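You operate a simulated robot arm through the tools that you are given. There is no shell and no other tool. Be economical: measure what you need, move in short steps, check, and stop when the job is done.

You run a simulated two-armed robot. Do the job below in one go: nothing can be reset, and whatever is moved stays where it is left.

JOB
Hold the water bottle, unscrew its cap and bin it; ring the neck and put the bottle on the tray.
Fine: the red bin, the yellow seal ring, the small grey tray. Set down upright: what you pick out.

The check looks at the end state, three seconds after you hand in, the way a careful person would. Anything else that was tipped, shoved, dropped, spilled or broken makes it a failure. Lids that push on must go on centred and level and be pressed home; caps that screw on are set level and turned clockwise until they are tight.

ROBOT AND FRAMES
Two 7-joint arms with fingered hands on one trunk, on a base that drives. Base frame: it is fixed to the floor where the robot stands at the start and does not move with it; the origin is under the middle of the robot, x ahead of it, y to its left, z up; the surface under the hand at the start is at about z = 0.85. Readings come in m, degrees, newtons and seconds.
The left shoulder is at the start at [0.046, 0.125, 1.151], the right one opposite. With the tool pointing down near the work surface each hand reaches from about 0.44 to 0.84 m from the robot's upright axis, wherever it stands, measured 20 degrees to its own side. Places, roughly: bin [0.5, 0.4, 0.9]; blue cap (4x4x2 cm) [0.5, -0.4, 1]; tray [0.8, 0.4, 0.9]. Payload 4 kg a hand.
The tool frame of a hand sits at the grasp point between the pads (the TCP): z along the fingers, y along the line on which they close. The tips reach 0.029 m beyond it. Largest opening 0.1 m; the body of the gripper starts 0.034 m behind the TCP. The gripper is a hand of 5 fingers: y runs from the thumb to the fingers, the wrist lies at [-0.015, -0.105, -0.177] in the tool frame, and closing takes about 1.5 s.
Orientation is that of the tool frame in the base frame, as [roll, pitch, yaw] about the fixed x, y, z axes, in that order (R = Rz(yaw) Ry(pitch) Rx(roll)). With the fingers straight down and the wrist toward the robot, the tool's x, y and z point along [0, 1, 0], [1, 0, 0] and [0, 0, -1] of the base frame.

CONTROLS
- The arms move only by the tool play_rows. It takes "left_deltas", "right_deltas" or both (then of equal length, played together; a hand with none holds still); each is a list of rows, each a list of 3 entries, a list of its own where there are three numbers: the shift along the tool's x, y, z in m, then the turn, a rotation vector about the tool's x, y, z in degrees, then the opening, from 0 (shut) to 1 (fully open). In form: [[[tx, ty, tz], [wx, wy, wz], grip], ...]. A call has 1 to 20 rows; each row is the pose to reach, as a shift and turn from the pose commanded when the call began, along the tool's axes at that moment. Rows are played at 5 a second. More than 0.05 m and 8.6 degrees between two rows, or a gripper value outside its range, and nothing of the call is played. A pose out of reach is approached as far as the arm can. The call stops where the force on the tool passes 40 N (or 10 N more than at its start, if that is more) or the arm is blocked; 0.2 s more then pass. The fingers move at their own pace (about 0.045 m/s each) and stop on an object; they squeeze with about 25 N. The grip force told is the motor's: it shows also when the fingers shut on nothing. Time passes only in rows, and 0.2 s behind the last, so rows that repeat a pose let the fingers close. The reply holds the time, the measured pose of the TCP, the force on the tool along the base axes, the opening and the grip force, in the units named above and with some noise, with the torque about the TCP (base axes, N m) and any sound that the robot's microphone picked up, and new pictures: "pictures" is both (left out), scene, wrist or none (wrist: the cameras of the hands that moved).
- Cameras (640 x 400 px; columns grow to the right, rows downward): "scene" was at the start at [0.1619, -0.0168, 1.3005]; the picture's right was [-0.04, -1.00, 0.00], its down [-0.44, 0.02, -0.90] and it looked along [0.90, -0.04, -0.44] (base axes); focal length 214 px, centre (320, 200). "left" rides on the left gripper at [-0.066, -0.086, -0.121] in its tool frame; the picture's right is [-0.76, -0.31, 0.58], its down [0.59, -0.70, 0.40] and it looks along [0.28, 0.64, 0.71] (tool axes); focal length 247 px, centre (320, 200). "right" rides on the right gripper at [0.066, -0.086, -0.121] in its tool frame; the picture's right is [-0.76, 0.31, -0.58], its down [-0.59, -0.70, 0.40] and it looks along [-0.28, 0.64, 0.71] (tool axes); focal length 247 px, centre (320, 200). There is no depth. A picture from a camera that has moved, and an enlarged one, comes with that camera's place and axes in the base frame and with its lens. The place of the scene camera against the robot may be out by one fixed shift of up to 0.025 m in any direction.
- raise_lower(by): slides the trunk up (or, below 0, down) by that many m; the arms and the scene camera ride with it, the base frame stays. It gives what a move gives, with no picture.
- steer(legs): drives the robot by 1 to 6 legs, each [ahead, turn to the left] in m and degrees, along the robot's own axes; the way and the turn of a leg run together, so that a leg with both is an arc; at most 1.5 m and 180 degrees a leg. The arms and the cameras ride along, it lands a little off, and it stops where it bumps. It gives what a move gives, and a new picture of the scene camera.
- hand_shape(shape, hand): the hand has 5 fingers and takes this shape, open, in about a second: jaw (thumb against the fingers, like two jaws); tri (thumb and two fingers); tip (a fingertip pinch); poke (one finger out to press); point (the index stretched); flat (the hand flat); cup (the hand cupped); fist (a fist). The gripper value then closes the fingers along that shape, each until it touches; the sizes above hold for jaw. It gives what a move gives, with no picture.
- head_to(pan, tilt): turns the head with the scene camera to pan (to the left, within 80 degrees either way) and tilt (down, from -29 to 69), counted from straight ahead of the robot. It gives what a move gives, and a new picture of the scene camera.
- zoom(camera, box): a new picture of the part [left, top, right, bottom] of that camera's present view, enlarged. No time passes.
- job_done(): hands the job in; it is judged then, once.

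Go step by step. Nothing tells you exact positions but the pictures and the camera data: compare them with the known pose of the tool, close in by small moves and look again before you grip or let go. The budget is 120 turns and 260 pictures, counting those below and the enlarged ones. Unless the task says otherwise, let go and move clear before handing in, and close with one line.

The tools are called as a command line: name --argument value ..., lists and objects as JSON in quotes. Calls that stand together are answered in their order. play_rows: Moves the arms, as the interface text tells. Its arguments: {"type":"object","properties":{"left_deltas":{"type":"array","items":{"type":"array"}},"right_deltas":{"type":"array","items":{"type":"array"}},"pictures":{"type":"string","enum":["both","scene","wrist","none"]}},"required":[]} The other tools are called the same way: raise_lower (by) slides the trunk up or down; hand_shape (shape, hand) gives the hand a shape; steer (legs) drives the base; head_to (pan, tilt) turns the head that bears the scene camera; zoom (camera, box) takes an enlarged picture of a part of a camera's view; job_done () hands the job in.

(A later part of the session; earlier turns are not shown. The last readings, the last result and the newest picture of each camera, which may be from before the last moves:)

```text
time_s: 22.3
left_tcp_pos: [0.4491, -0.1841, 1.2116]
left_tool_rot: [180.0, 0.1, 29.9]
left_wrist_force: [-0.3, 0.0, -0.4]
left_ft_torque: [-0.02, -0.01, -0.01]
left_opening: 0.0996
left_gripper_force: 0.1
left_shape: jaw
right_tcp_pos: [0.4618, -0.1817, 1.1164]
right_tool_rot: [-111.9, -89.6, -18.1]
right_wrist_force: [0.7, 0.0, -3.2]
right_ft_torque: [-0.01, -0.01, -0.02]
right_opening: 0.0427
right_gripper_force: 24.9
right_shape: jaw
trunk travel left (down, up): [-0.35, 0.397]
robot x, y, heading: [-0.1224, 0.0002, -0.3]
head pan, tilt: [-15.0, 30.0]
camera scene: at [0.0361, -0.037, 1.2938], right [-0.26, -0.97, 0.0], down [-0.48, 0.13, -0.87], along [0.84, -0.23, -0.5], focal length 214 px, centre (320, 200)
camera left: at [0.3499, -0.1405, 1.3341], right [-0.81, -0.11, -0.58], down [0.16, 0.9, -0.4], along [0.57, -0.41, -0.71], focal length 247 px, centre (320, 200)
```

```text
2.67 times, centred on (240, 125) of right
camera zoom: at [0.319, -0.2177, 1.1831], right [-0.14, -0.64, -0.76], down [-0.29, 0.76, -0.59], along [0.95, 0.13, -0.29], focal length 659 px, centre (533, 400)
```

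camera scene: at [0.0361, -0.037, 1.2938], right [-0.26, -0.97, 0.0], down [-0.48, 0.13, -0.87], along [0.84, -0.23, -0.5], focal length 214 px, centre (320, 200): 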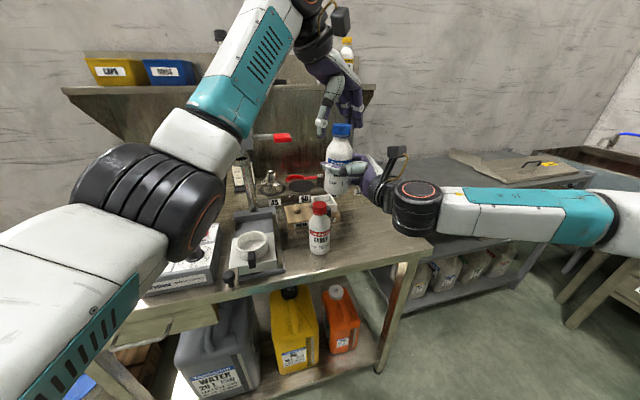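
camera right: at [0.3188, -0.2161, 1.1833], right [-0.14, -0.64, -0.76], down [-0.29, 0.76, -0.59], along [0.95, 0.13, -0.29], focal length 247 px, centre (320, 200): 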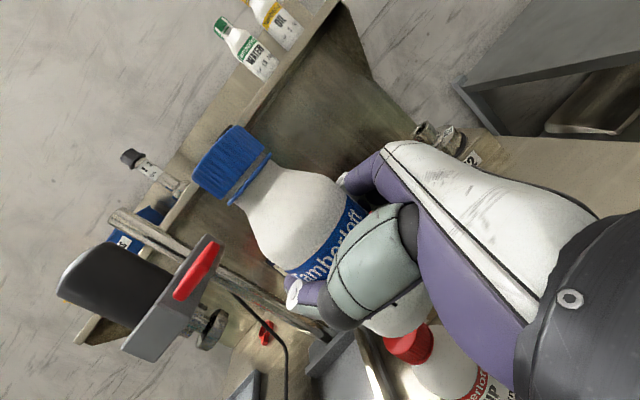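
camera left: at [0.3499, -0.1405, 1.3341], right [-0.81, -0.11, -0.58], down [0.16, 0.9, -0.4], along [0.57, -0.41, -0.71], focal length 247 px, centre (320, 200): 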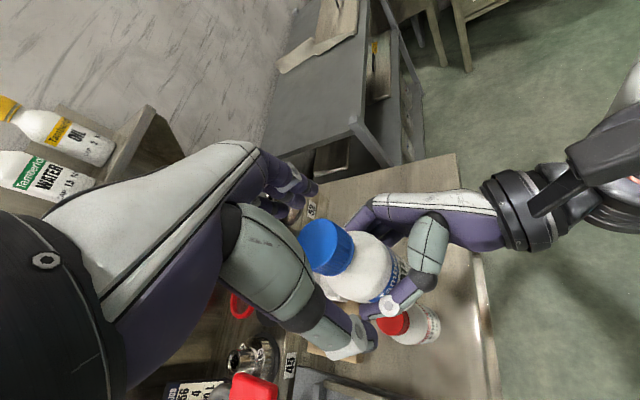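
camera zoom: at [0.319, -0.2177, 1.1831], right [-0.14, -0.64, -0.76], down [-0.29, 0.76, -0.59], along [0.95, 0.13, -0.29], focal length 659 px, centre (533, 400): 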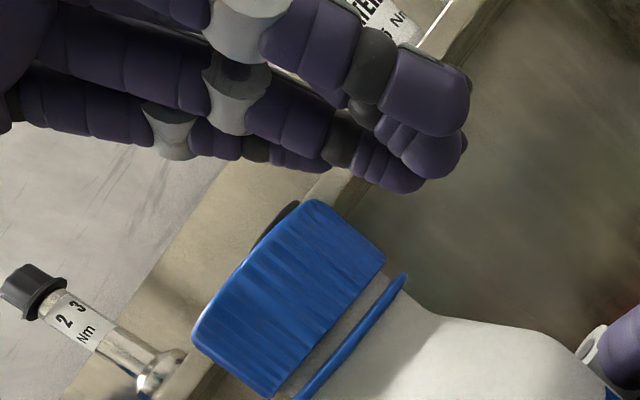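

The fingertips are level with the cap on both sides. Closing the left hand on the cap.

play_rows --left_deltas '[[[0, 0, 0], [0, 0, 0], 0.7], [[0, 0, 0], [0, 0, 0], 0.5], [[0, 0, 0], [0, 0, 0], 0.4], [[0, 0, 0], [0, 0, 0], 0.2], [[0, 0, 0], [0, 0, 0], 0], [[0, 0, 0], [0, 0, 0], 0], [[0, 0, 0], [0, 0, 0], 0], [[0, 0, 0], [0, 0, 0], 0]]'

zoom --camera "scene" --box '[260, 40, 420, 200]'

zoom --camera "right" --box '[120, 50, 360, 200]'

```text
time_s: 24.1
left_tcp_pos: [0.4496, -0.1844, 1.2121]
left_tool_rot: [180.0, 0.0, 29.9]
left_wrist_force: [-0.7, -0.4, 0.1]
left_ft_torque: [-0.01, -0.02, 0.0]
left_opening: 0.0287
left_gripper_force: 24.6
left_shape: jaw
right_tcp_pos: [0.4609, -0.1825, 1.115]
right_tool_rot: [-120.1, -89.6, -9.9]
right_wrist_force: [0.0, 0.6, -2.7]
right_ft_torque: [0.0, -0.01, 0.02]
right_opening: 0.0427
right_gripper_force: 24.8
right_shape: jaw
trunk travel left (down, up): [-0.35, 0.397]
robot x, y, heading: [-0.1212, 0.0016, -0.3]
head pan, tilt: [-15.0, 30.0]
camera scene: at [0.036, -0.0369, 1.2938], right [-0.26, -0.97, 0.0], down [-0.48, 0.13, -0.87], along [0.84, -0.23, -0.5], focal length 214 px, centre (320, 200)
camera left: at [0.3498, -0.1406, 1.3342], right [-0.81, -0.11, -0.58], down [0.16, 0.9, -0.4], along [0.56, -0.41, -0.71], focal length 247 px, centre (320, 200)
```

scene: 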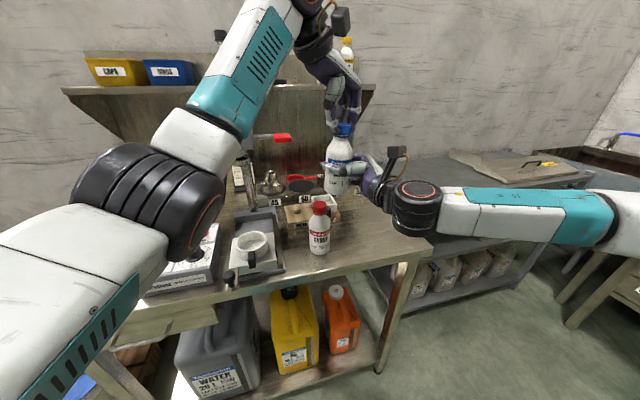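
left: 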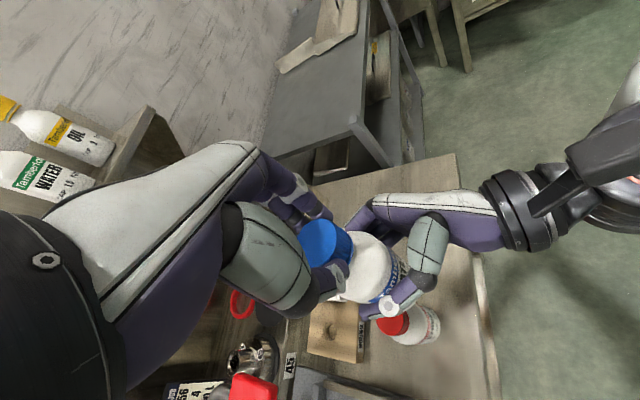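

```text
2.50 times, centred on (340, 120) of scene
camera zoom: at [0.036, -0.0369, 1.2938], right [-0.26, -0.97, 0.0], down [-0.48, 0.13, -0.87], along [0.84, -0.23, -0.5], focal length 536 px, centre (270, 400)
```

zoom: 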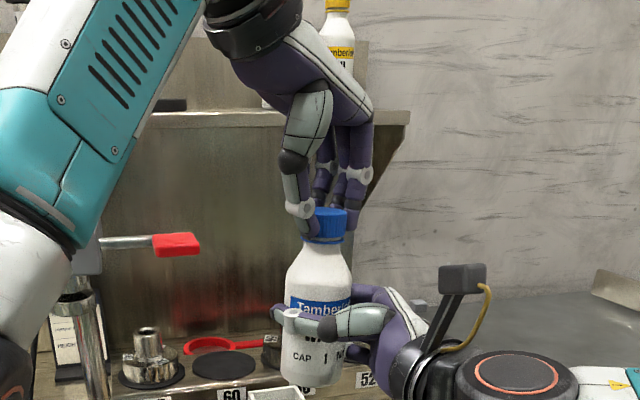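

```text
2.67 times, centred on (240, 125) of right
camera zoom: at [0.3188, -0.2177, 1.1832], right [-0.14, -0.64, -0.76], down [-0.29, 0.76, -0.59], along [0.95, 0.13, -0.29], focal length 659 px, centre (533, 400)
```

zoom: 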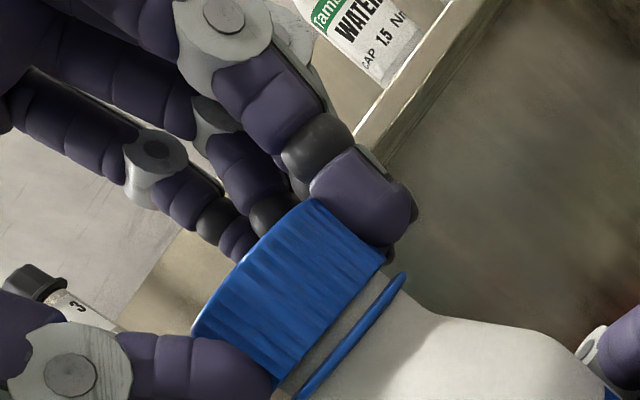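

The cap is gripped cleanly with no side load. Now I turn counter-clockwise, first 40°.

play_rows --left_deltas '[[[0, 0, 0], [0, 0, -8], 0], [[0, 0, 0], [0, 0, -16], 0], [[0, 0, 0], [0, 0, -24], 0], [[0, 0, 0], [0, 0, -32], 0], [[0, 0, 0], [0, 0, -40], 0]]' --pictures "none"

zoom --camera "right" --box '[120, 50, 440, 250]'

```text
time_s: 25.3
left_tcp_pos: [0.4493, -0.1846, 1.2122]
left_tool_rot: [180.0, 0.0, 70.0]
left_wrist_force: [0.2, -5.1, -0.2]
left_ft_torque: [-0.15, -0.2, -0.1]
left_opening: 0.0289
left_gripper_force: 25.2
left_shape: jaw
right_tcp_pos: [0.461, -0.1815, 1.1161]
right_tool_rot: [-105.1, -89.6, -24.7]
right_wrist_force: [-0.9, 4.6, -3.2]
right_ft_torque: [-0.27, 0.01, 0.02]
right_opening: 0.0425
right_gripper_force: 25.0
right_shape: jaw
trunk travel left (down, up): [-0.35, 0.397]
robot x, y, heading: [-0.1208, 0.0021, -0.4]
head pan, tilt: [-15.0, 30.0]
```

```text
2.00 times, centred on (280, 150) of right
camera zoom: at [0.3186, -0.2176, 1.1831], right [-0.14, -0.64, -0.76], down [-0.29, 0.76, -0.59], along [0.95, 0.14, -0.29], focal length 494 px, centre (400, 300)
```

zoom: 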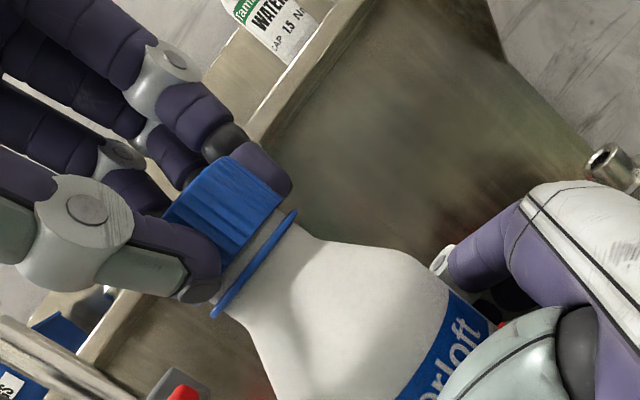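

The cap is turning with little load and the bottle isn't spinning. Continuing this stroke.

play_rows --left_deltas '[[[0, 0, 0], [0, 0, -8], 0], [[0, 0, 0], [0, 0, -16], 0], [[0, 0, 0], [0, 0, -24], 0], [[0, 0, 0], [0, 0, -32], 0], [[0, 0, -0.0005], [0, 0, -40], 0], [[0, 0, -0.0005], [0, 0, -48], 0], [[0, 0, -0.001], [0, 0, -56], 0], [[0, 0, -0.001], [0, 0, -64], 0], [[0, 0, -0.001], [0, 0, -72], 0], [[0, 0, -0.001], [0, 0, -80], 0]]' --pictures "scene"

zoom --camera "right" --box '[120, 50, 440, 250]'

```text
time_s: 27.5
left_tcp_pos: [0.4498, -0.1337, 1.2113]
left_tool_rot: [-179.9, -0.2, 144.9]
left_wrist_force: [0.3, 0.1, 0.2]
left_ft_torque: [0.03, 0.0, 0.0]
left_opening: 0.0225
left_gripper_force: 25.3
left_shape: jaw
left hand out of reach, approached as far as the arm can: row 7, 8, 9, 10
right_tcp_pos: [0.4626, -0.1858, 1.115]
right_tool_rot: [-100.0, -89.6, -30.4]
right_wrist_force: [-0.3, -0.6, -3.2]
right_ft_torque: [0.02, -0.02, 0.02]
right_opening: 0.0419
right_gripper_force: 24.7
right_shape: jaw
trunk travel left (down, up): [-0.35, 0.397]
robot x, y, heading: [-0.1213, -0.0013, 0.1]
head pan, tilt: [-15.0, 30.0]
camera scene: at [0.0357, -0.0386, 1.293], right [-0.27, -0.96, 0.0], down [-0.49, 0.14, -0.86], along [0.83, -0.23, -0.51], focal length 214 px, centre (320, 200)
```

scene: 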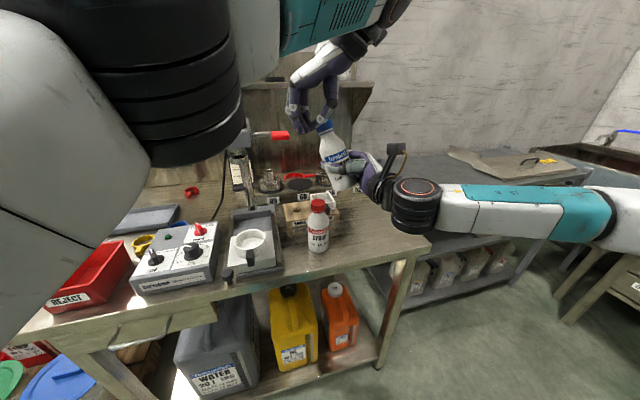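

```text
2.00 times, centred on (280, 150) of right
camera zoom: at [0.3195, -0.2204, 1.1827], right [-0.15, -0.64, -0.76], down [-0.28, 0.76, -0.58], along [0.95, 0.13, -0.29], focal length 494 px, centre (400, 300)
```

zoom: 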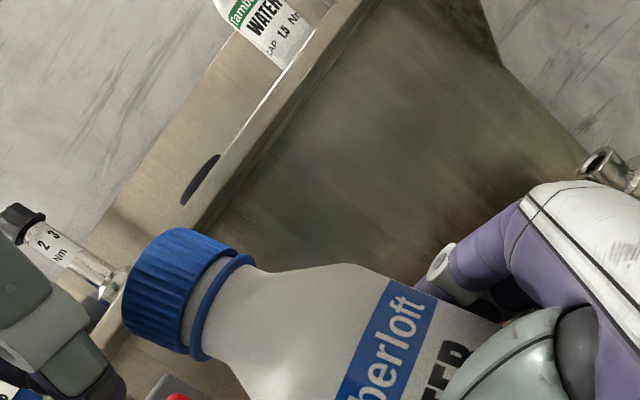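

The left arm ran out of range past yaw ≈118° and pulled sideways, tilting the bottle in the right hand; the cap is still on. I'll open and lift the left hand away, then look.

play_rows --left_deltas '[[[0, 0, 0], [0, 0, 0], 0.5], [[0, 0, 0], [0, 0, 0], 1], [[0, 0, 0], [0, 0, 0], 1], [[0, 0, -0.04], [0, 0, 0], 1], [[0.0, 0, -0.08], [0, 0, 0], 1], [[0, 0, -0.1], [0, 0, 6], 1]]' --pictures "both"

zoom --camera "scene" --box '[260, 80, 420, 200]'

zoom --camera "right" --box '[120, 50, 440, 250]'

```text
time_s: 28.9
left_tcp_pos: [0.4471, -0.0844, 1.2855]
left_tool_rot: [-178.2, -0.8, 139.7]
left_wrist_force: [-1.6, -0.1, 0.3]
left_ft_torque: [-0.06, -0.03, 0.0]
left_opening: 0.0999
left_gripper_force: 0.0
left_shape: jaw
left hand out of reach, approached as far as the arm can: row 4, 5, 6
right_tcp_pos: [0.458, -0.1779, 1.1186]
right_tool_rot: [-141.8, -89.8, 11.9]
right_wrist_force: [-0.5, 0.1, -3.2]
right_ft_torque: [-0.03, 0.0, -0.08]
right_opening: 0.0418
right_gripper_force: 24.6
right_shape: jaw
trunk travel left (down, up): [-0.35, 0.397]
robot x, y, heading: [-0.1248, 0.0049, -0.1]
head pan, tilt: [-15.0, 30.0]
camera scene: at [0.0372, -0.0237, 1.3063], right [-0.15, -0.99, 0.0], down [-0.38, 0.06, -0.93], along [0.91, -0.14, -0.38], focal length 214 px, centre (320, 200)
camera left: at [0.4452, -0.1866, 1.4091], right [0.36, -0.73, -0.58], down [-0.92, -0.16, -0.37], along [0.18, 0.66, -0.73], focal length 247 px, centre (320, 200)
```

scene: 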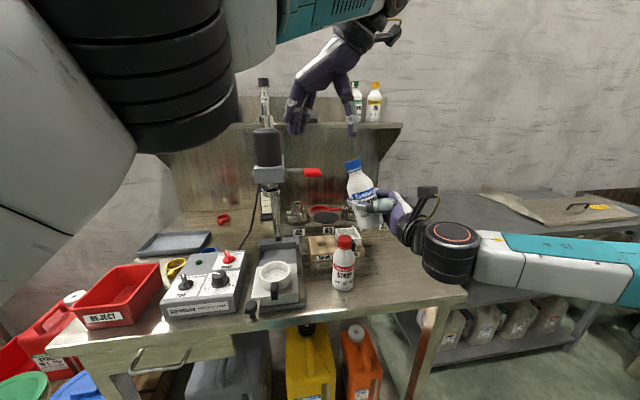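
left: 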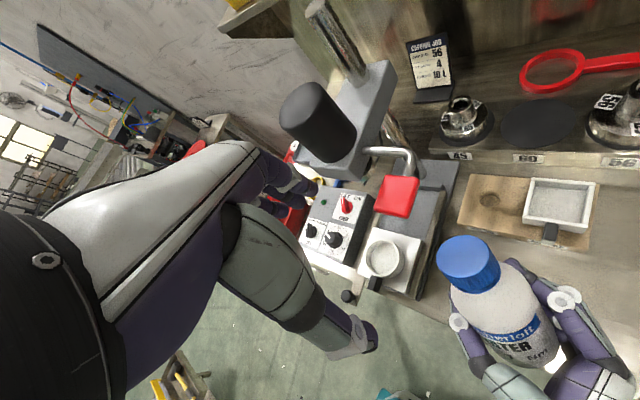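

```text
3.33 times, centred on (340, 140) of scene
camera zoom: at [0.0372, -0.0237, 1.3063], right [-0.15, -0.99, 0.0], down [-0.38, 0.06, -0.93], along [0.91, -0.14, -0.38], focal length 715 px, centre (253, 400)
```

zoom: 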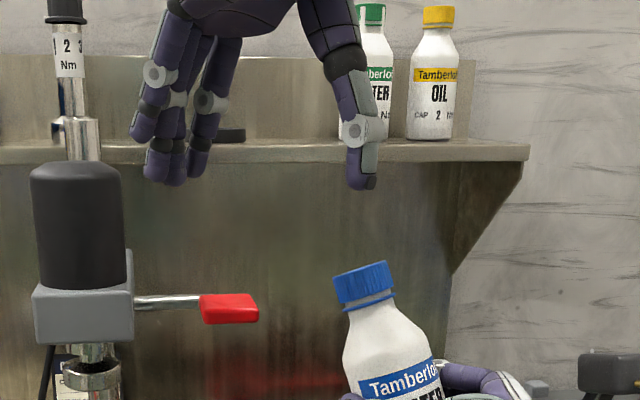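

```text
2.00 times, centred on (280, 150) of right
camera zoom: at [0.3157, -0.2137, 1.1851], right [-0.14, -0.64, -0.76], down [-0.29, 0.76, -0.59], along [0.95, 0.14, -0.29], focal length 494 px, centre (400, 300)
```

zoom: 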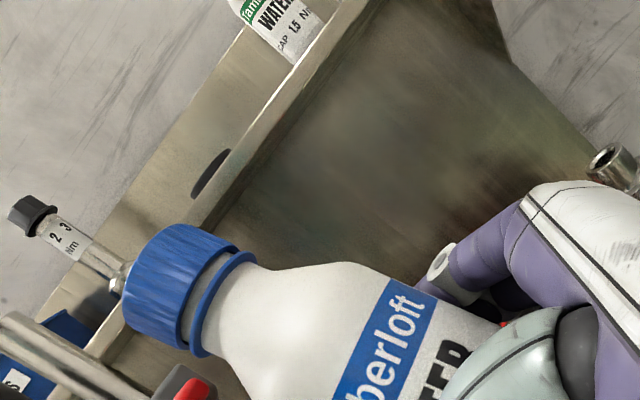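

The bottle leans about 15° to the left in the grip, still capped. I'll retreat the left hand, and take the bottle back over its original spot to stand it upright and regrip.

play_rows --left_deltas '[[[0.02, 0.02, 0], [0, 0, 8], 1], [[0.045, 0.04, 0], [0, 0, 16], 1], [[0.065, 0.06, 0], [0, 0, 24], 1], [[0.09, 0.08, 0], [0, 0, 32], 1], [[0.11, 0.105, 0], [0, 0, 40], 1], [[0.13, 0.126, 0], [0, 0, 48], 1]]' --right_deltas '[[[0, 0.022, -0.021], [0, 0, 0], 0], [[0, 0.044, -0.042], [0, 0, 0], 0], [[0, 0.066, -0.063], [0, 0, 0], 0], [[0, 0.088, -0.084], [0, 0, 0], 0], [[0, 0.11, -0.105], [0, 0, 0], 0], [[0, 0.125, -0.12], [0, 0, 0], 0]]'

```text
time_s: 30.3
left_tcp_pos: [0.427, 0.0823, 1.3007]
left_tool_rot: [-180.0, 0.0, 90.4]
left_wrist_force: [-0.3, 0.7, 0.4]
left_ft_torque: [0.0, 0.01, -0.01]
left_opening: 0.0997
left_gripper_force: 0.1
left_shape: jaw
right_tcp_pos: [0.4783, -0.3518, 1.1154]
right_tool_rot: [-122.4, -89.7, -7.6]
right_wrist_force: [0.3, 0.2, -3.3]
right_ft_torque: [0.0, -0.01, -0.01]
right_opening: 0.0414
right_gripper_force: 24.8
right_shape: jaw
trunk travel left (down, up): [-0.35, 0.397]
robot x, y, heading: [-0.1252, -0.0003, -0.1]
head pan, tilt: [-15.0, 30.0]
camera scene: at [0.0367, -0.0363, 1.2938], right [-0.26, -0.97, 0.0], down [-0.48, 0.13, -0.87], along [0.84, -0.23, -0.5], focal length 214 px, centre (320, 200)
camera right: at [0.3366, -0.3876, 1.182], right [-0.14, -0.64, -0.76], down [-0.29, 0.76, -0.59], along [0.95, 0.13, -0.29], focal length 247 px, centre (320, 200)
camera left: at [0.3396, 0.0168, 1.4232], right [-0.3, -0.76, -0.58], down [-0.71, 0.58, -0.4], along [0.64, 0.29, -0.71], focal length 247 px, centre (320, 200)
```

scene: 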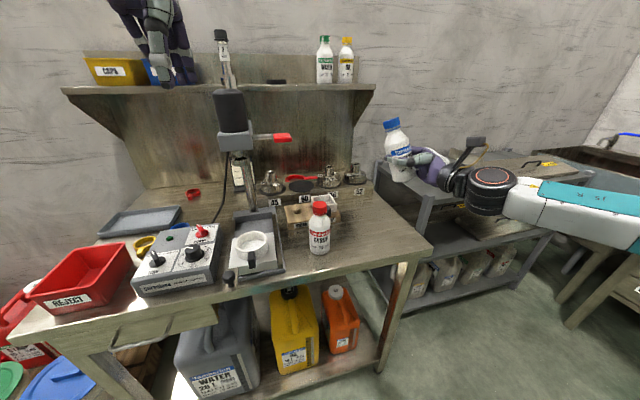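
right: 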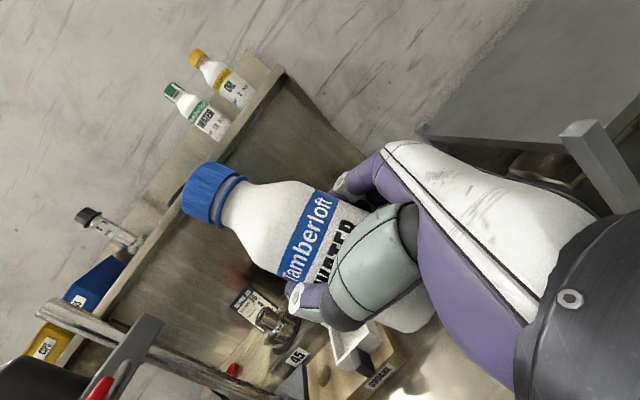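
left: 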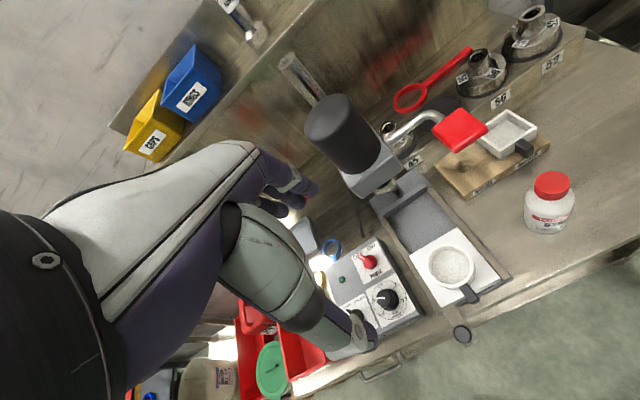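

Lowering the bottle towards the table.

raise_lower --by -0.18

play_rows --right_deltas '[[[-0.005, 0, 0], [0, 0, 0], 0], [[-0.01, 0, 0], [0, 0, 0], 0], [[-0.013, 0, 0], [0, 0, 0], 0]]' --pictures "none"

zoom --camera "scene" --box '[340, 60, 540, 200]'

```text
time_s: 32.3
left_tcp_pos: [0.4246, 0.0794, 1.1209]
left_tool_rot: [180.0, 0.0, 90.4]
left_wrist_force: [0.8, -1.0, -0.9]
left_ft_torque: [0.02, 0.03, 0.01]
left_opening: 0.0998
left_gripper_force: 0.1
left_shape: jaw
right_tcp_pos: [0.48, -0.3514, 0.9379]
right_tool_rot: [-137.3, -89.7, 7.3]
right_wrist_force: [-0.9, -0.4, -3.6]
right_ft_torque: [-0.03, -0.07, 0.01]
right_opening: 0.0417
right_gripper_force: 24.6
right_shape: jaw
trunk travel left (down, up): [-0.17, 0.577]
robot x, y, heading: [-0.1193, 0.0005, -0.1]
head pan, tilt: [-15.0, 30.0]
```

```text
time_s: 33.1
left_tcp_pos: [0.4239, 0.0796, 1.1196]
left_tool_rot: [180.0, 0.1, 90.5]
left_wrist_force: [-0.4, -0.3, 0.0]
left_ft_torque: [0.01, 0.02, -0.01]
left_opening: 0.0999
left_gripper_force: 0.0
left_shape: jaw
right_tcp_pos: [0.4796, -0.3511, 0.9215]
right_tool_rot: [-117.4, -89.6, -12.8]
right_wrist_force: [-0.1, 0.4, -3.6]
right_ft_torque: [0.0, 0.01, 0.02]
right_opening: 0.0419
right_gripper_force: 25.0
right_shape: jaw
trunk travel left (down, up): [-0.17, 0.577]
robot x, y, heading: [-0.1204, -0.0029, 0.2]
head pan, tilt: [-15.0, 30.0]
```

```text
2.86 times, centred on (440, 130) of scene
camera zoom: at [0.0939, -0.037, 1.108], right [-0.26, -0.97, 0.0], down [-0.48, 0.13, -0.87], along [0.84, -0.23, -0.5], focal length 613 px, centre (-23, 400)
```

zoom: 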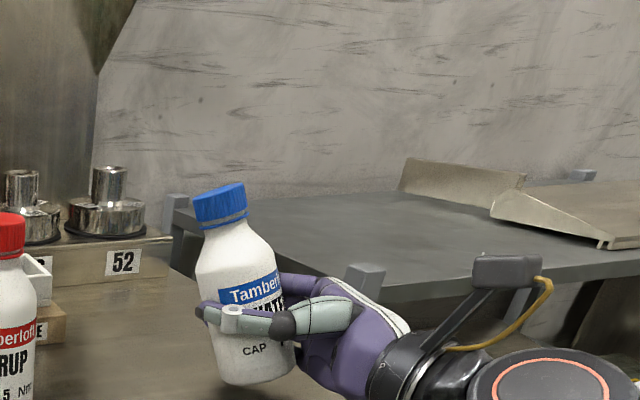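

play_rows --right_deltas '[[[-0.003, 0, 0], [0, 0, 0], 0], [[-0.006, 0, 0], [0, 0, 0], 0]]' --pictures "none"

```text
time_s: 33.7
left_tcp_pos: [0.4243, 0.0804, 1.1214]
left_tool_rot: [180.0, 0.1, 90.5]
left_wrist_force: [0.2, -0.7, 0.7]
left_ft_torque: [0.02, -0.04, 0.0]
left_opening: 0.0998
left_gripper_force: 0.0
left_shape: jaw
right_tcp_pos: [0.4791, -0.3507, 0.9175]
right_tool_rot: [-103.8, -89.7, -26.2]
right_wrist_force: [-0.1, 0.0, -1.7]
right_ft_torque: [0.03, -0.01, 0.03]
right_opening: 0.0416
right_gripper_force: 25.2
right_shape: jaw
trunk travel left (down, up): [-0.17, 0.577]
robot x, y, heading: [-0.1203, -0.0009, -0.0]
head pan, tilt: [-15.0, 30.0]
```

The bottom edge is touching. I'll press slightly to see if it straightens.

play_rows --right_deltas '[[[-0.003, 0, 0], [0, 0, 0], 0], [[-0.005, 0, 0], [0, 0, 0], 0]]' --pictures "none"

zoom --camera "scene" --box '[340, 60, 540, 200]'

```text
time_s: 34.3
left_tcp_pos: [0.4254, 0.0801, 1.1218]
left_tool_rot: [-180.0, 0.0, 90.5]
left_wrist_force: [0.3, 0.3, -1.0]
left_ft_torque: [-0.01, -0.04, -0.01]
left_opening: 0.0999
left_gripper_force: 0.1
left_shape: jaw
right_tcp_pos: [0.4802, -0.3529, 0.9152]
right_tool_rot: [129.5, -89.9, 100.4]
right_wrist_force: [3.1, -1.5, 9.6]
right_ft_torque: [-0.06, -0.15, -0.03]
right_opening: 0.0408
right_gripper_force: 25.2
right_shape: jaw
trunk travel left (down, up): [-0.17, 0.577]
robot x, y, heading: [-0.1215, 0.0018, -0.3]
head pan, tilt: [-15.0, 30.0]
```

```text
2.86 times, centred on (440, 130) of scene
camera zoom: at [0.0927, -0.0366, 1.1084], right [-0.26, -0.97, 0.0], down [-0.48, 0.13, -0.87], along [0.84, -0.23, -0.5], focal length 613 px, centre (-23, 400)
```

zoom: 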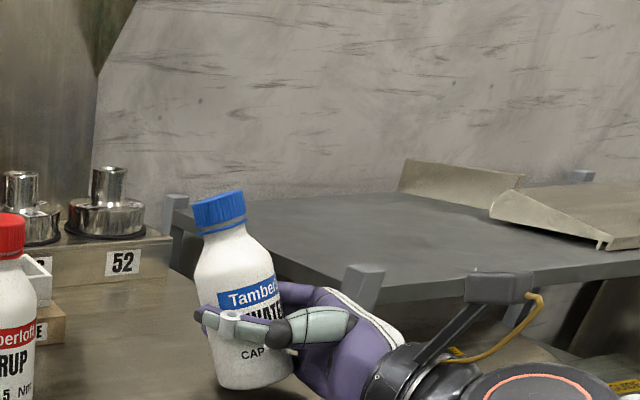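

It's straightening. Now I loosen the grip gradually so it settles flat on its base.

play_rows --right_deltas '[[[0, 0, 0], [0, 0, 0], 0.43], [[0, 0, 0], [0, 0, 0], 0.46], [[0, 0, 0], [0, 0, 0], 0.5], [[0, 0, 0], [0, 0, 0], 0.55], [[0, 0, 0], [0, 0, 0], 0.6], [[0, 0, 0], [0, 0, 0], 0.6]]' --pictures "wrist"

zoom --camera "scene" --box '[340, 60, 540, 200]'

```text
time_s: 35.7
left_tcp_pos: [0.4241, 0.0801, 1.1198]
left_tool_rot: [180.0, 0.0, 90.4]
left_wrist_force: [-0.4, 0.3, 0.8]
left_ft_torque: [0.0, 0.02, -0.01]
left_opening: 0.0999
left_gripper_force: 0.0
left_shape: jaw
right_tcp_pos: [0.4807, -0.351, 0.9108]
right_tool_rot: [-122.5, -89.6, -7.5]
right_wrist_force: [-0.9, 0.1, -0.2]
right_ft_torque: [0.02, -0.02, -0.01]
right_opening: 0.0597
right_gripper_force: 0.1
right_shape: jaw
trunk travel left (down, up): [-0.17, 0.577]
robot x, y, heading: [-0.1199, 0.0, -0.1]
head pan, tilt: [-15.0, 30.0]
camera right: at [0.3377, -0.3879, 0.9792], right [-0.14, -0.64, -0.76], down [-0.29, 0.76, -0.59], along [0.95, 0.13, -0.29], focal length 247 px, centre (320, 200)
```

right: 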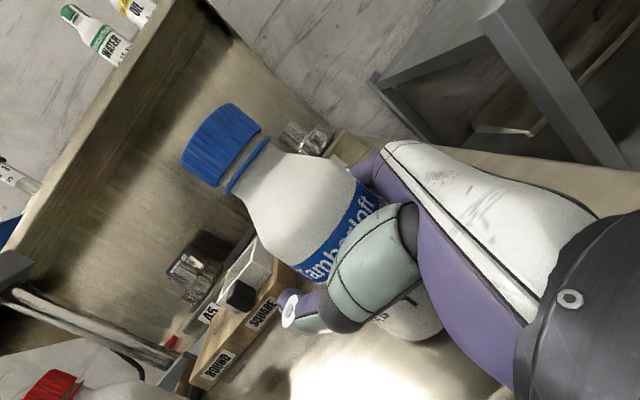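

```text
2.86 times, centred on (440, 130) of scene
camera zoom: at [0.0932, -0.0369, 1.1081], right [-0.26, -0.97, 0.0], down [-0.48, 0.13, -0.87], along [0.84, -0.23, -0.5], focal length 613 px, centre (-23, 400)
```

zoom: 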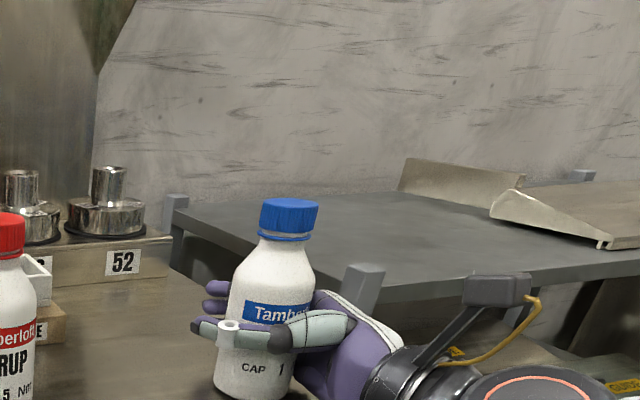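

The bottle stands upright again, and the cap has risen a little off its band. Regrip, check, and lift.

play_rows --right_deltas '[[[0, 0, 0], [0, 0, 0], 0.3], [[0, 0, 0], [0, 0, 0], 0], [[0, 0, 0], [0, 0, 0], 0], [[0, 0, 0], [0, 0, 0], 0], [[0, 0, 0], [0, 0, 0], 0]]' --pictures "none"

raise_lower --by 0.2

play_rows --right_deltas '[[[0, -0.025, 0.025], [0, 0, 0], 0], [[0, -0.05, 0.05], [0, 0, 0], 0], [[0, -0.075, 0.075], [0, 0, 0], 0], [[0, -0.1, 0.1], [0, 0, 0], 0], [[0, -0.125, 0.12], [0, 0, 0], 0], [[0, -0.125, 0.12], [0, 0, 0], 0]]' --pictures "both"

zoom --camera "right" --box '[120, 50, 440, 250]'

zoom --camera "scene" --box '[260, 80, 420, 200]'

```text
time_s: 36.9
left_tcp_pos: [0.4254, 0.0788, 1.1202]
left_tool_rot: [179.9, 0.1, 90.5]
left_wrist_force: [0.3, -0.5, -0.4]
left_ft_torque: [0.01, 0.0, 0.07]
left_opening: 0.0998
left_gripper_force: 0.0
left_shape: jaw
right_tcp_pos: [0.48, -0.3529, 0.9121]
right_tool_rot: [-115.8, -89.6, -14.2]
right_wrist_force: [1.8, -0.4, -0.8]
right_ft_torque: [-0.06, -0.14, 0.01]
right_opening: 0.0353
right_gripper_force: 25.3
right_shape: jaw
trunk travel left (down, up): [-0.17, 0.577]
robot x, y, heading: [-0.1205, 0.0014, -0.1]
head pan, tilt: [-15.0, 30.0]
```

```text
time_s: 39.1
left_tcp_pos: [0.4263, 0.078, 1.3201]
left_tool_rot: [-179.9, -0.1, 90.5]
left_wrist_force: [0.2, 0.8, -0.4]
left_ft_torque: [-0.03, 0.01, 0.01]
left_opening: 0.1001
left_gripper_force: 0.0
left_shape: jaw
right_tcp_pos: [0.4806, -0.3518, 1.1121]
right_tool_rot: [-114.1, -89.5, -15.9]
right_wrist_force: [-0.3, -0.5, -2.7]
right_ft_torque: [0.04, -0.09, -0.01]
right_opening: 0.0355
right_gripper_force: 24.9
right_shape: jaw
trunk travel left (down, up): [-0.37, 0.377]
robot x, y, heading: [-0.1214, -0.0019, -0.3]
head pan, tilt: [-15.0, 30.0]
```

```text
time_s: 40.5
left_tcp_pos: [0.4242, 0.0796, 1.3211]
left_tool_rot: [-180.0, 0.0, 90.5]
left_wrist_force: [-0.2, -1.1, -0.5]
left_ft_torque: [0.04, -0.03, -0.03]
left_opening: 0.0996
left_gripper_force: 0.0
left_shape: jaw
right_tcp_pos: [0.4618, -0.1787, 1.1131]
right_tool_rot: [-124.8, -89.5, -5.2]
right_wrist_force: [0.3, 0.1, -2.7]
right_ft_torque: [0.03, -0.09, 0.0]
right_opening: 0.0356
right_gripper_force: 25.0
right_shape: jaw
trunk travel left (down, up): [-0.37, 0.377]
robot x, y, heading: [-0.1223, 0.0004, 0.0]
head pan, tilt: [-15.0, 30.0]
camera scene: at [0.0307, -0.0373, 1.3143], right [-0.26, -0.97, 0.0], down [-0.48, 0.13, -0.87], along [0.84, -0.23, -0.5], focal length 214 px, centre (320, 200)
camera right: at [0.3189, -0.2148, 1.1805], right [-0.14, -0.64, -0.76], down [-0.29, 0.76, -0.59], along [0.95, 0.13, -0.29], focal length 247 px, centre (320, 200)
```

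scene: 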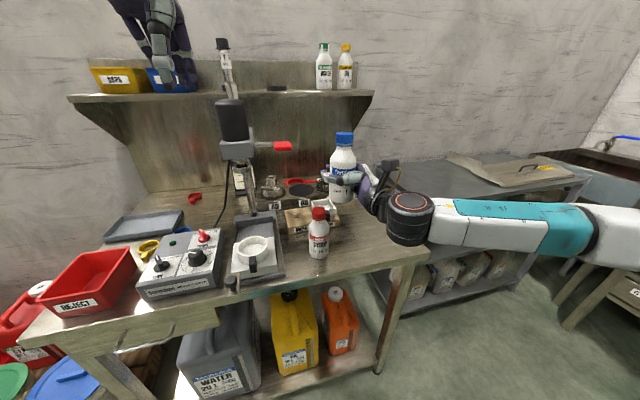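
right: 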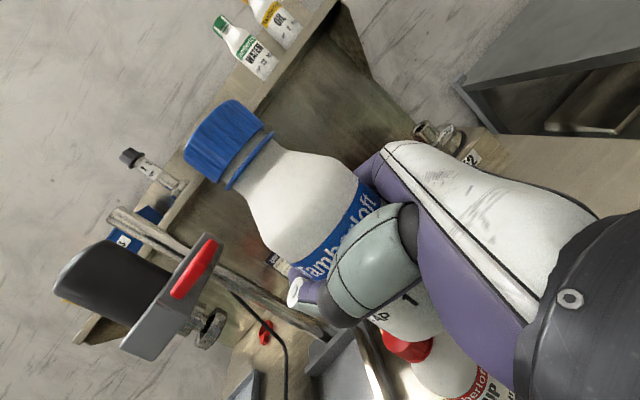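

```text
2.00 times, centred on (280, 150) of right
camera zoom: at [0.3189, -0.2148, 1.1805], right [-0.14, -0.64, -0.76], down [-0.29, 0.76, -0.59], along [0.95, 0.13, -0.29], focal length 494 px, centre (400, 300)
```

zoom: 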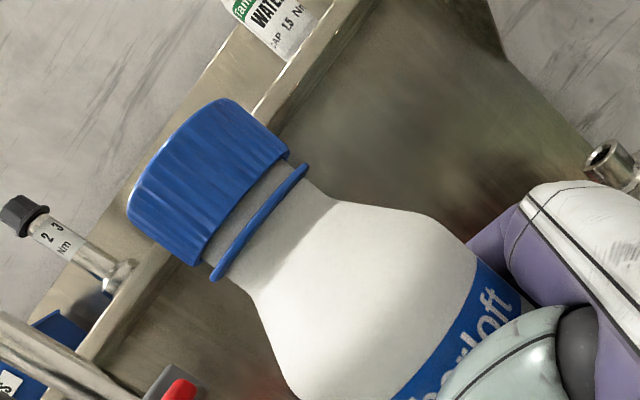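

```text
3.33 times, centred on (340, 140) of scene
camera zoom: at [0.0307, -0.0373, 1.3143], right [-0.26, -0.97, 0.0], down [-0.48, 0.13, -0.87], along [0.84, -0.23, -0.5], focal length 715 px, centre (253, 400)
```

zoom: 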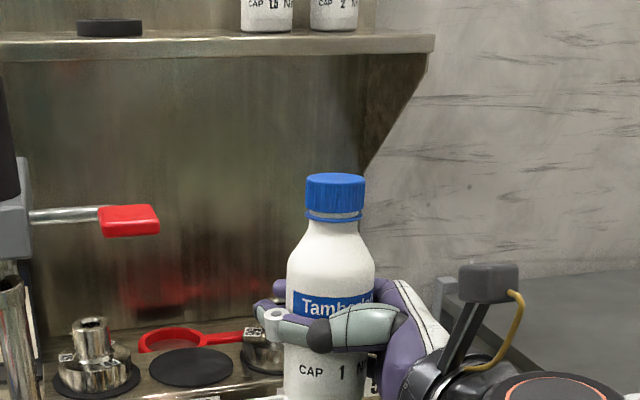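

Upright and lifted again. I'll bring the left hand over the cap, starting further clockwise (yaw ≈ 15°) to get a longer stroke inside its range.

play_rows --left_deltas '[[[-0.02, 0.003, 0], [0, 0, 7.5], 1], [[-0.05, 0.006, 0], [0, 0, 15], 1], [[-0.08, 0.009, 0], [0, 0, 22.5], 1], [[-0.11, 0.012, 0], [0, 0, 30], 1], [[-0.14, 0.015, 0], [0, 0, 37.5], 1], [[-0.17, 0.018, 0], [0, 0, 45], 1], [[-0.2, 0.02, 0.005], [0, 0, 52.5], 1], [[-0.225, 0.022, 0.01], [0, 0, 60], 1], [[-0.25, 0.024, 0.02], [0, 0, 67.5], 1], [[-0.27, 0.026, 0.04], [0, 0, 75], 1], [[-0.27, 0.026, 0.05], [0, 0, 75], 1]]' --pictures "none"

zoom --camera "left" --box '[280, 150, 520, 300]'

zoom --camera "scene" --box '[260, 0, 460, 200]'

```text
time_s: 42.9
left_tcp_pos: [0.4543, -0.1908, 1.2713]
left_tool_rot: [179.9, 0.0, 15.5]
left_wrist_force: [0.1, -0.8, -1.4]
left_ft_torque: [0.01, 0.02, -0.02]
left_opening: 0.0998
left_gripper_force: 0.1
left_shape: jaw
right_tcp_pos: [0.4618, -0.1779, 1.112]
right_tool_rot: [-110.8, -89.5, -19.1]
right_wrist_force: [-0.3, -0.1, -3.3]
right_ft_torque: [0.08, -0.06, -0.02]
right_opening: 0.0356
right_gripper_force: 25.2
right_shape: jaw
trunk travel left (down, up): [-0.37, 0.377]
robot x, y, heading: [-0.1213, -0.0012, -0.1]
head pan, tilt: [-15.0, 30.0]
```

```text
2.67 times, centred on (400, 225) of left
camera zoom: at [0.3683, -0.1219, 1.3927], right [-0.81, 0.09, -0.58], down [0.38, 0.83, -0.4], along [0.44, -0.54, -0.71], focal length 659 px, centre (107, 133)
```

zoom: 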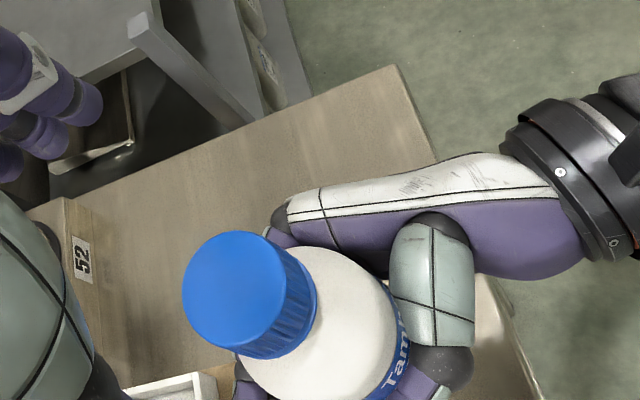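

```text
2.00 times, centred on (360, 100) of scene
camera zoom: at [0.0321, -0.0365, 1.3141], right [-0.26, -0.97, 0.0], down [-0.48, 0.13, -0.87], along [0.84, -0.23, -0.5], focal length 429 px, centre (240, 400)
```

zoom: 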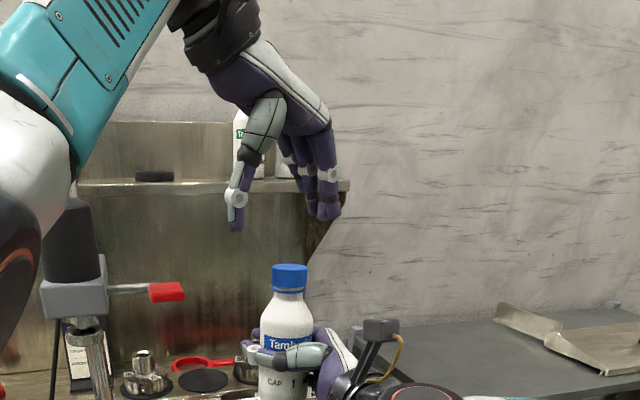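

Cap axis now ≈ [0.443, -0.189]. Shifting over and descending.

play_rows --left_deltas '[[[-0.01, -0.004, 0.01], [0, 0, 0], 1], [[-0.01, -0.004, 0.035], [0, 0, 0], 1], [[-0.01, -0.004, 0.057], [0, 0, 0], 1]]' --pictures "none"

zoom --camera "right" --box '[120, 50, 360, 200]'

zoom --camera "left" --box '[240, 170, 480, 320]'

```text
time_s: 43.7
left_tcp_pos: [0.4437, -0.1881, 1.2125]
left_tool_rot: [179.9, 0.0, 15.5]
left_wrist_force: [-0.4, 0.0, 0.2]
left_ft_torque: [0.01, 0.0, 0.0]
left_opening: 0.0997
left_gripper_force: 0.0
left_shape: jaw
right_tcp_pos: [0.4635, -0.1791, 1.1129]
right_tool_rot: [-111.2, -89.5, -18.8]
right_wrist_force: [0.2, 0.7, -2.8]
right_ft_torque: [0.02, -0.05, 0.0]
right_opening: 0.0353
right_gripper_force: 24.7
right_shape: jaw
trunk travel left (down, up): [-0.37, 0.377]
robot x, y, heading: [-0.1204, 0.004, -0.2]
head pan, tilt: [-15.0, 30.0]
```

```text
2.67 times, centred on (240, 125) of right
camera zoom: at [0.3201, -0.2146, 1.1802], right [-0.14, -0.64, -0.76], down [-0.29, 0.76, -0.59], along [0.95, 0.13, -0.29], focal length 659 px, centre (533, 400)
```

zoom: 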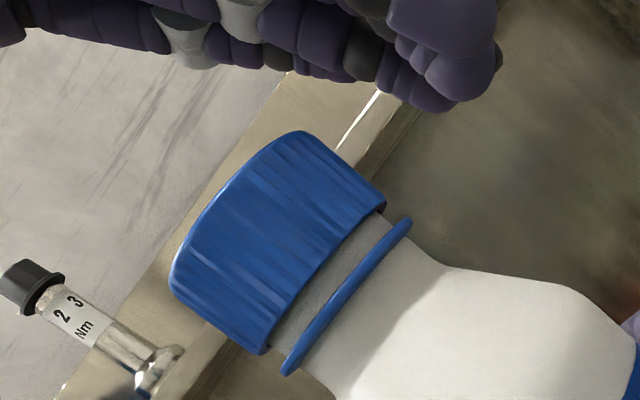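

```text
2.67 times, centred on (360, 245) of left
camera zoom: at [0.3568, -0.1214, 1.3355], right [-0.81, 0.09, -0.58], down [0.38, 0.83, -0.4], along [0.45, -0.54, -0.71], focal length 659 px, centre (213, 80)
```

zoom: 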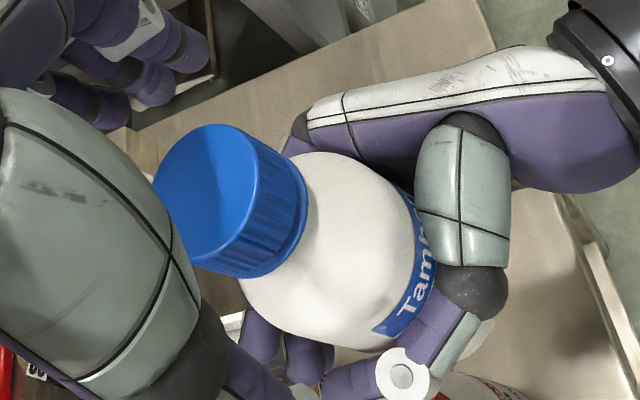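

The hand is centred within about 2 mm. Close, then turn 96° counter-clockwise (staying inside range).

play_rows --left_deltas '[[[0, 0, 0], [0, 0, 0], 0.7], [[0, 0, 0], [0, 0, 0], 0.4], [[0, 0, 0], [0, 0, 0], 0.2], [[0, 0, 0], [0, 0, 0], 0], [[0, 0, 0], [0, 0, 0], 0], [[0, 0, 0], [0, 0, 0], 0], [[0, 0, 0], [0, 0, 0], 0], [[0, 0, 0], [0, 0, -8], 0], [[0, 0, 0], [0, 0, -16], 0], [[0, 0, 0], [0, 0, -24], 0], [[0, 0, 0], [0, 0, -32], 0], [[0, 0, 0], [0, 0, -40], 0]]' --pictures "none"

zoom --camera "right" --box '[120, 50, 440, 250]'

```text
time_s: 46.3
left_tcp_pos: [0.4424, -0.1899, 1.2129]
left_tool_rot: [-180.0, 0.0, 55.5]
left_wrist_force: [-5.6, -3.2, 0.5]
left_ft_torque: [-0.02, 0.15, -0.09]
left_opening: 0.0297
left_gripper_force: 25.4
left_shape: jaw
right_tcp_pos: [0.4614, -0.1789, 1.1121]
right_tool_rot: [-120.8, -89.6, -9.2]
right_wrist_force: [4.1, 3.6, -5.0]
right_ft_torque: [-0.22, 0.22, 0.07]
right_opening: 0.0355
right_gripper_force: 24.7
right_shape: jaw
trunk travel left (down, up): [-0.37, 0.377]
robot x, y, heading: [-0.1228, 0.0014, -0.0]
head pan, tilt: [-15.0, 30.0]
```

```text
2.00 times, centred on (280, 150) of right
camera zoom: at [0.3197, -0.2147, 1.1802], right [-0.14, -0.64, -0.76], down [-0.29, 0.76, -0.59], along [0.95, 0.13, -0.29], focal length 494 px, centre (400, 300)
```

zoom: 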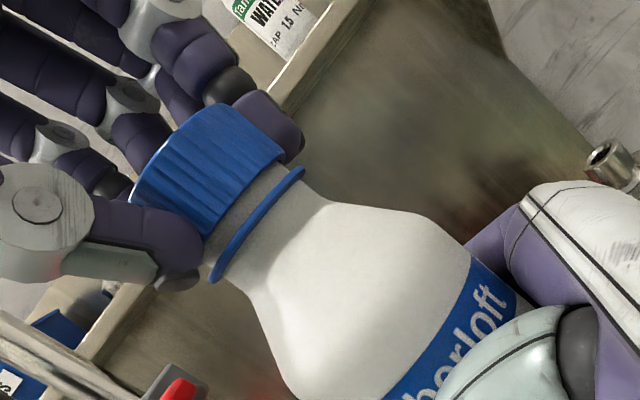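

Turning fine with small loads. Continue to the end of the stroke, then release in place.

play_rows --left_deltas '[[[0, 0, 0], [0, 0, -8], 0], [[0, 0, -0.0005], [0, 0, -16], 0], [[0, 0, -0.0005], [0, 0, -24], 0], [[0, 0, -0.001], [0, 0, -32], 0], [[0, 0, -0.001], [0, 0, -40], 0], [[0, 0, -0.001], [0, 0, -46], 0], [[0, 0, -0.001], [0, 0, -54], 0]]' --pictures "none"

zoom --camera "right" --box '[120, 50, 440, 250]'

```text
time_s: 47.9
left_tcp_pos: [0.4424, -0.1888, 1.2147]
left_tool_rot: [-179.9, 0.0, 109.7]
left_wrist_force: [-3.3, -8.7, 1.2]
left_ft_torque: [-0.19, 0.2, -0.06]
left_opening: 0.03
left_gripper_force: 25.3
left_shape: jaw
right_tcp_pos: [0.4613, -0.1783, 1.113]
right_tool_rot: [-132.8, -89.6, 2.8]
right_wrist_force: [1.0, 8.4, -3.5]
right_ft_torque: [-0.63, -0.09, -0.03]
right_opening: 0.0355
right_gripper_force: 25.0
right_shape: jaw
trunk travel left (down, up): [-0.37, 0.377]
robot x, y, heading: [-0.1241, 0.0001, 0.0]
head pan, tilt: [-15.0, 30.0]
```

```text
2.00 times, centred on (280, 150) of right
camera zoom: at [0.3195, -0.2148, 1.1805], right [-0.14, -0.64, -0.76], down [-0.29, 0.76, -0.59], along [0.95, 0.13, -0.29], focal length 494 px, centre (400, 300)
```

zoom: 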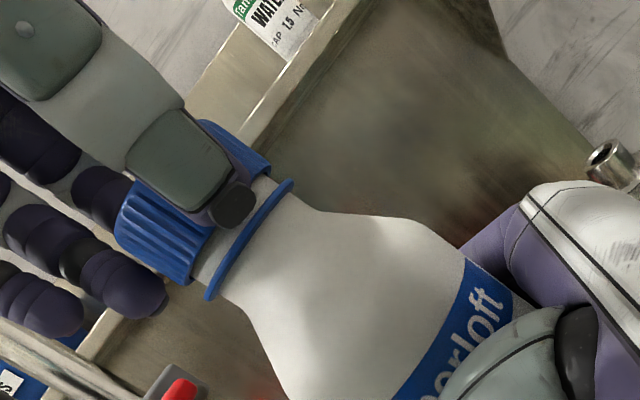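

The cap has risen visibly. I'll ease the side load and test with a small upward pull.

play_rows --left_deltas '[[[-0.003, -0.001, 0], [0, 0, 0], 0], [[-0.003, -0.001, -0.003], [0, 0, 0], 0]]' --pictures "none"

zoom --camera "right" --box '[120, 50, 440, 250]'

```text
time_s: 48.5
left_tcp_pos: [0.4428, -0.1905, 1.2172]
left_tool_rot: [-179.9, 0.0, 109.5]
left_wrist_force: [-1.7, -5.2, -4.7]
left_ft_torque: [-0.11, 0.18, 0.0]
left_opening: 0.0301
left_gripper_force: 25.1
left_shape: jaw
right_tcp_pos: [0.4611, -0.1787, 1.113]
right_tool_rot: [-140.9, -89.7, 10.8]
right_wrist_force: [2.6, 5.9, 2.4]
right_ft_torque: [-0.41, 0.02, -0.09]
right_opening: 0.036
right_gripper_force: 24.9
right_shape: jaw
trunk travel left (down, up): [-0.37, 0.377]
robot x, y, heading: [-0.124, 0.0037, -0.2]
head pan, tilt: [-15.0, 30.0]
```

```text
2.00 times, centred on (280, 150) of right
camera zoom: at [0.3198, -0.2148, 1.1813], right [-0.14, -0.64, -0.76], down [-0.28, 0.76, -0.59], along [0.95, 0.13, -0.29], focal length 494 px, centre (400, 300)
```

zoom: 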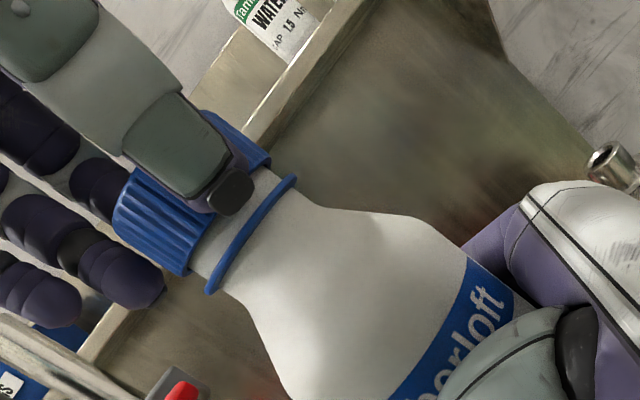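

Still threaded. Release, lift, and wind the hand back clockwise for another stroke.

play_rows --left_deltas '[[[0, 0, 0.003], [0, 0, 0], 0.4], [[0, 0, 0.003], [0, 0, 0], 1], [[0, 0, 0.003], [0, 0, 0], 1], [[0, 0, 0.003], [0, 0, 0], 1], [[0, 0, -0.025], [0, 0, 0], 1], [[0, 0, -0.05], [0, 0, 0], 1], [[0, 0, -0.05], [0, 0, 8], 1], [[0, 0, -0.05], [0, 0, 16], 1], [[0, 0, -0.05], [0, 0, 24], 1], [[0, 0, -0.05], [0, 0, 32], 1], [[0, 0, -0.05], [0, 0, 40], 1], [[0, 0, -0.05], [0, 0, 48], 1], [[0, 0, -0.05], [0, 0, 56], 1], [[0, 0, -0.05], [0, 0, 64], 1], [[0, 0, -0.05], [0, 0, 72], 1], [[0, 0, -0.05], [0, 0, 80], 1], [[0, 0, -0.05], [0, 0, 88], 1], [[0, 0, -0.05], [0, 0, 94], 1], [[0, 0, -0.05], [0, 0, 94], 1]]' --pictures "none"

zoom --camera "right" --box '[120, 50, 440, 250]'

zoom --camera "left" --box '[280, 150, 520, 300]'

```text
time_s: 52.5
left_tcp_pos: [0.4436, -0.1915, 1.2659]
left_tool_rot: [-180.0, 0.0, 15.3]
left_wrist_force: [-0.3, 0.0, 0.0]
left_ft_torque: [-0.02, -0.01, 0.02]
left_opening: 0.0996
left_gripper_force: 0.0
left_shape: jaw
right_tcp_pos: [0.4626, -0.1781, 1.1123]
right_tool_rot: [-114.7, -89.5, -15.4]
right_wrist_force: [-0.6, -0.5, -3.9]
right_ft_torque: [0.06, -0.09, 0.02]
right_opening: 0.0356
right_gripper_force: 24.9
right_shape: jaw
trunk travel left (down, up): [-0.37, 0.377]
robot x, y, heading: [-0.1202, 0.0012, -0.1]
head pan, tilt: [-15.0, 30.0]
```

```text
2.00 times, centred on (280, 150) of right
camera zoom: at [0.32, -0.2146, 1.1803], right [-0.14, -0.64, -0.76], down [-0.29, 0.76, -0.59], along [0.95, 0.13, -0.29], focal length 494 px, centre (400, 300)
```

zoom: 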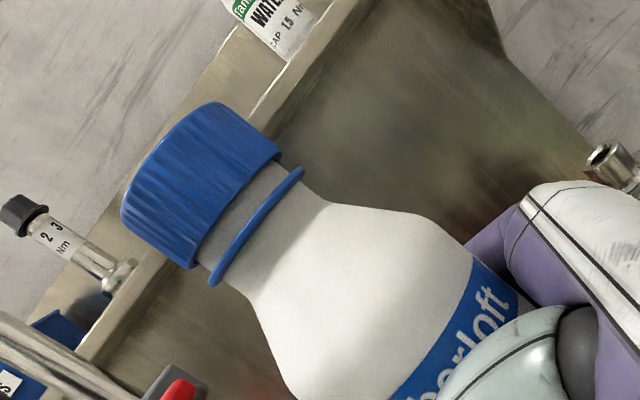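

```text
2.67 times, centred on (400, 225) of left
camera zoom: at [0.3567, -0.1245, 1.3887], right [-0.81, 0.09, -0.58], down [0.38, 0.83, -0.4], along [0.44, -0.54, -0.71], focal length 659 px, centre (107, 133)
```

zoom: 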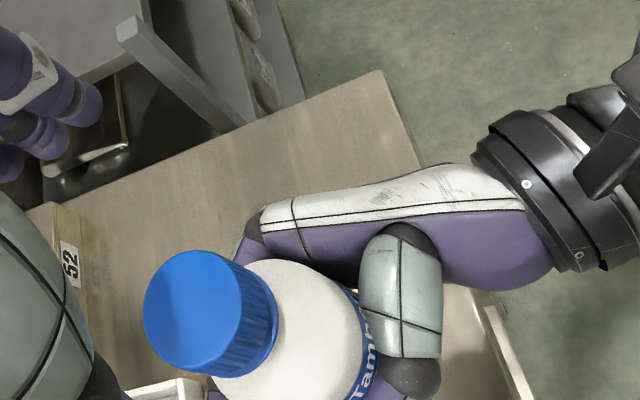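

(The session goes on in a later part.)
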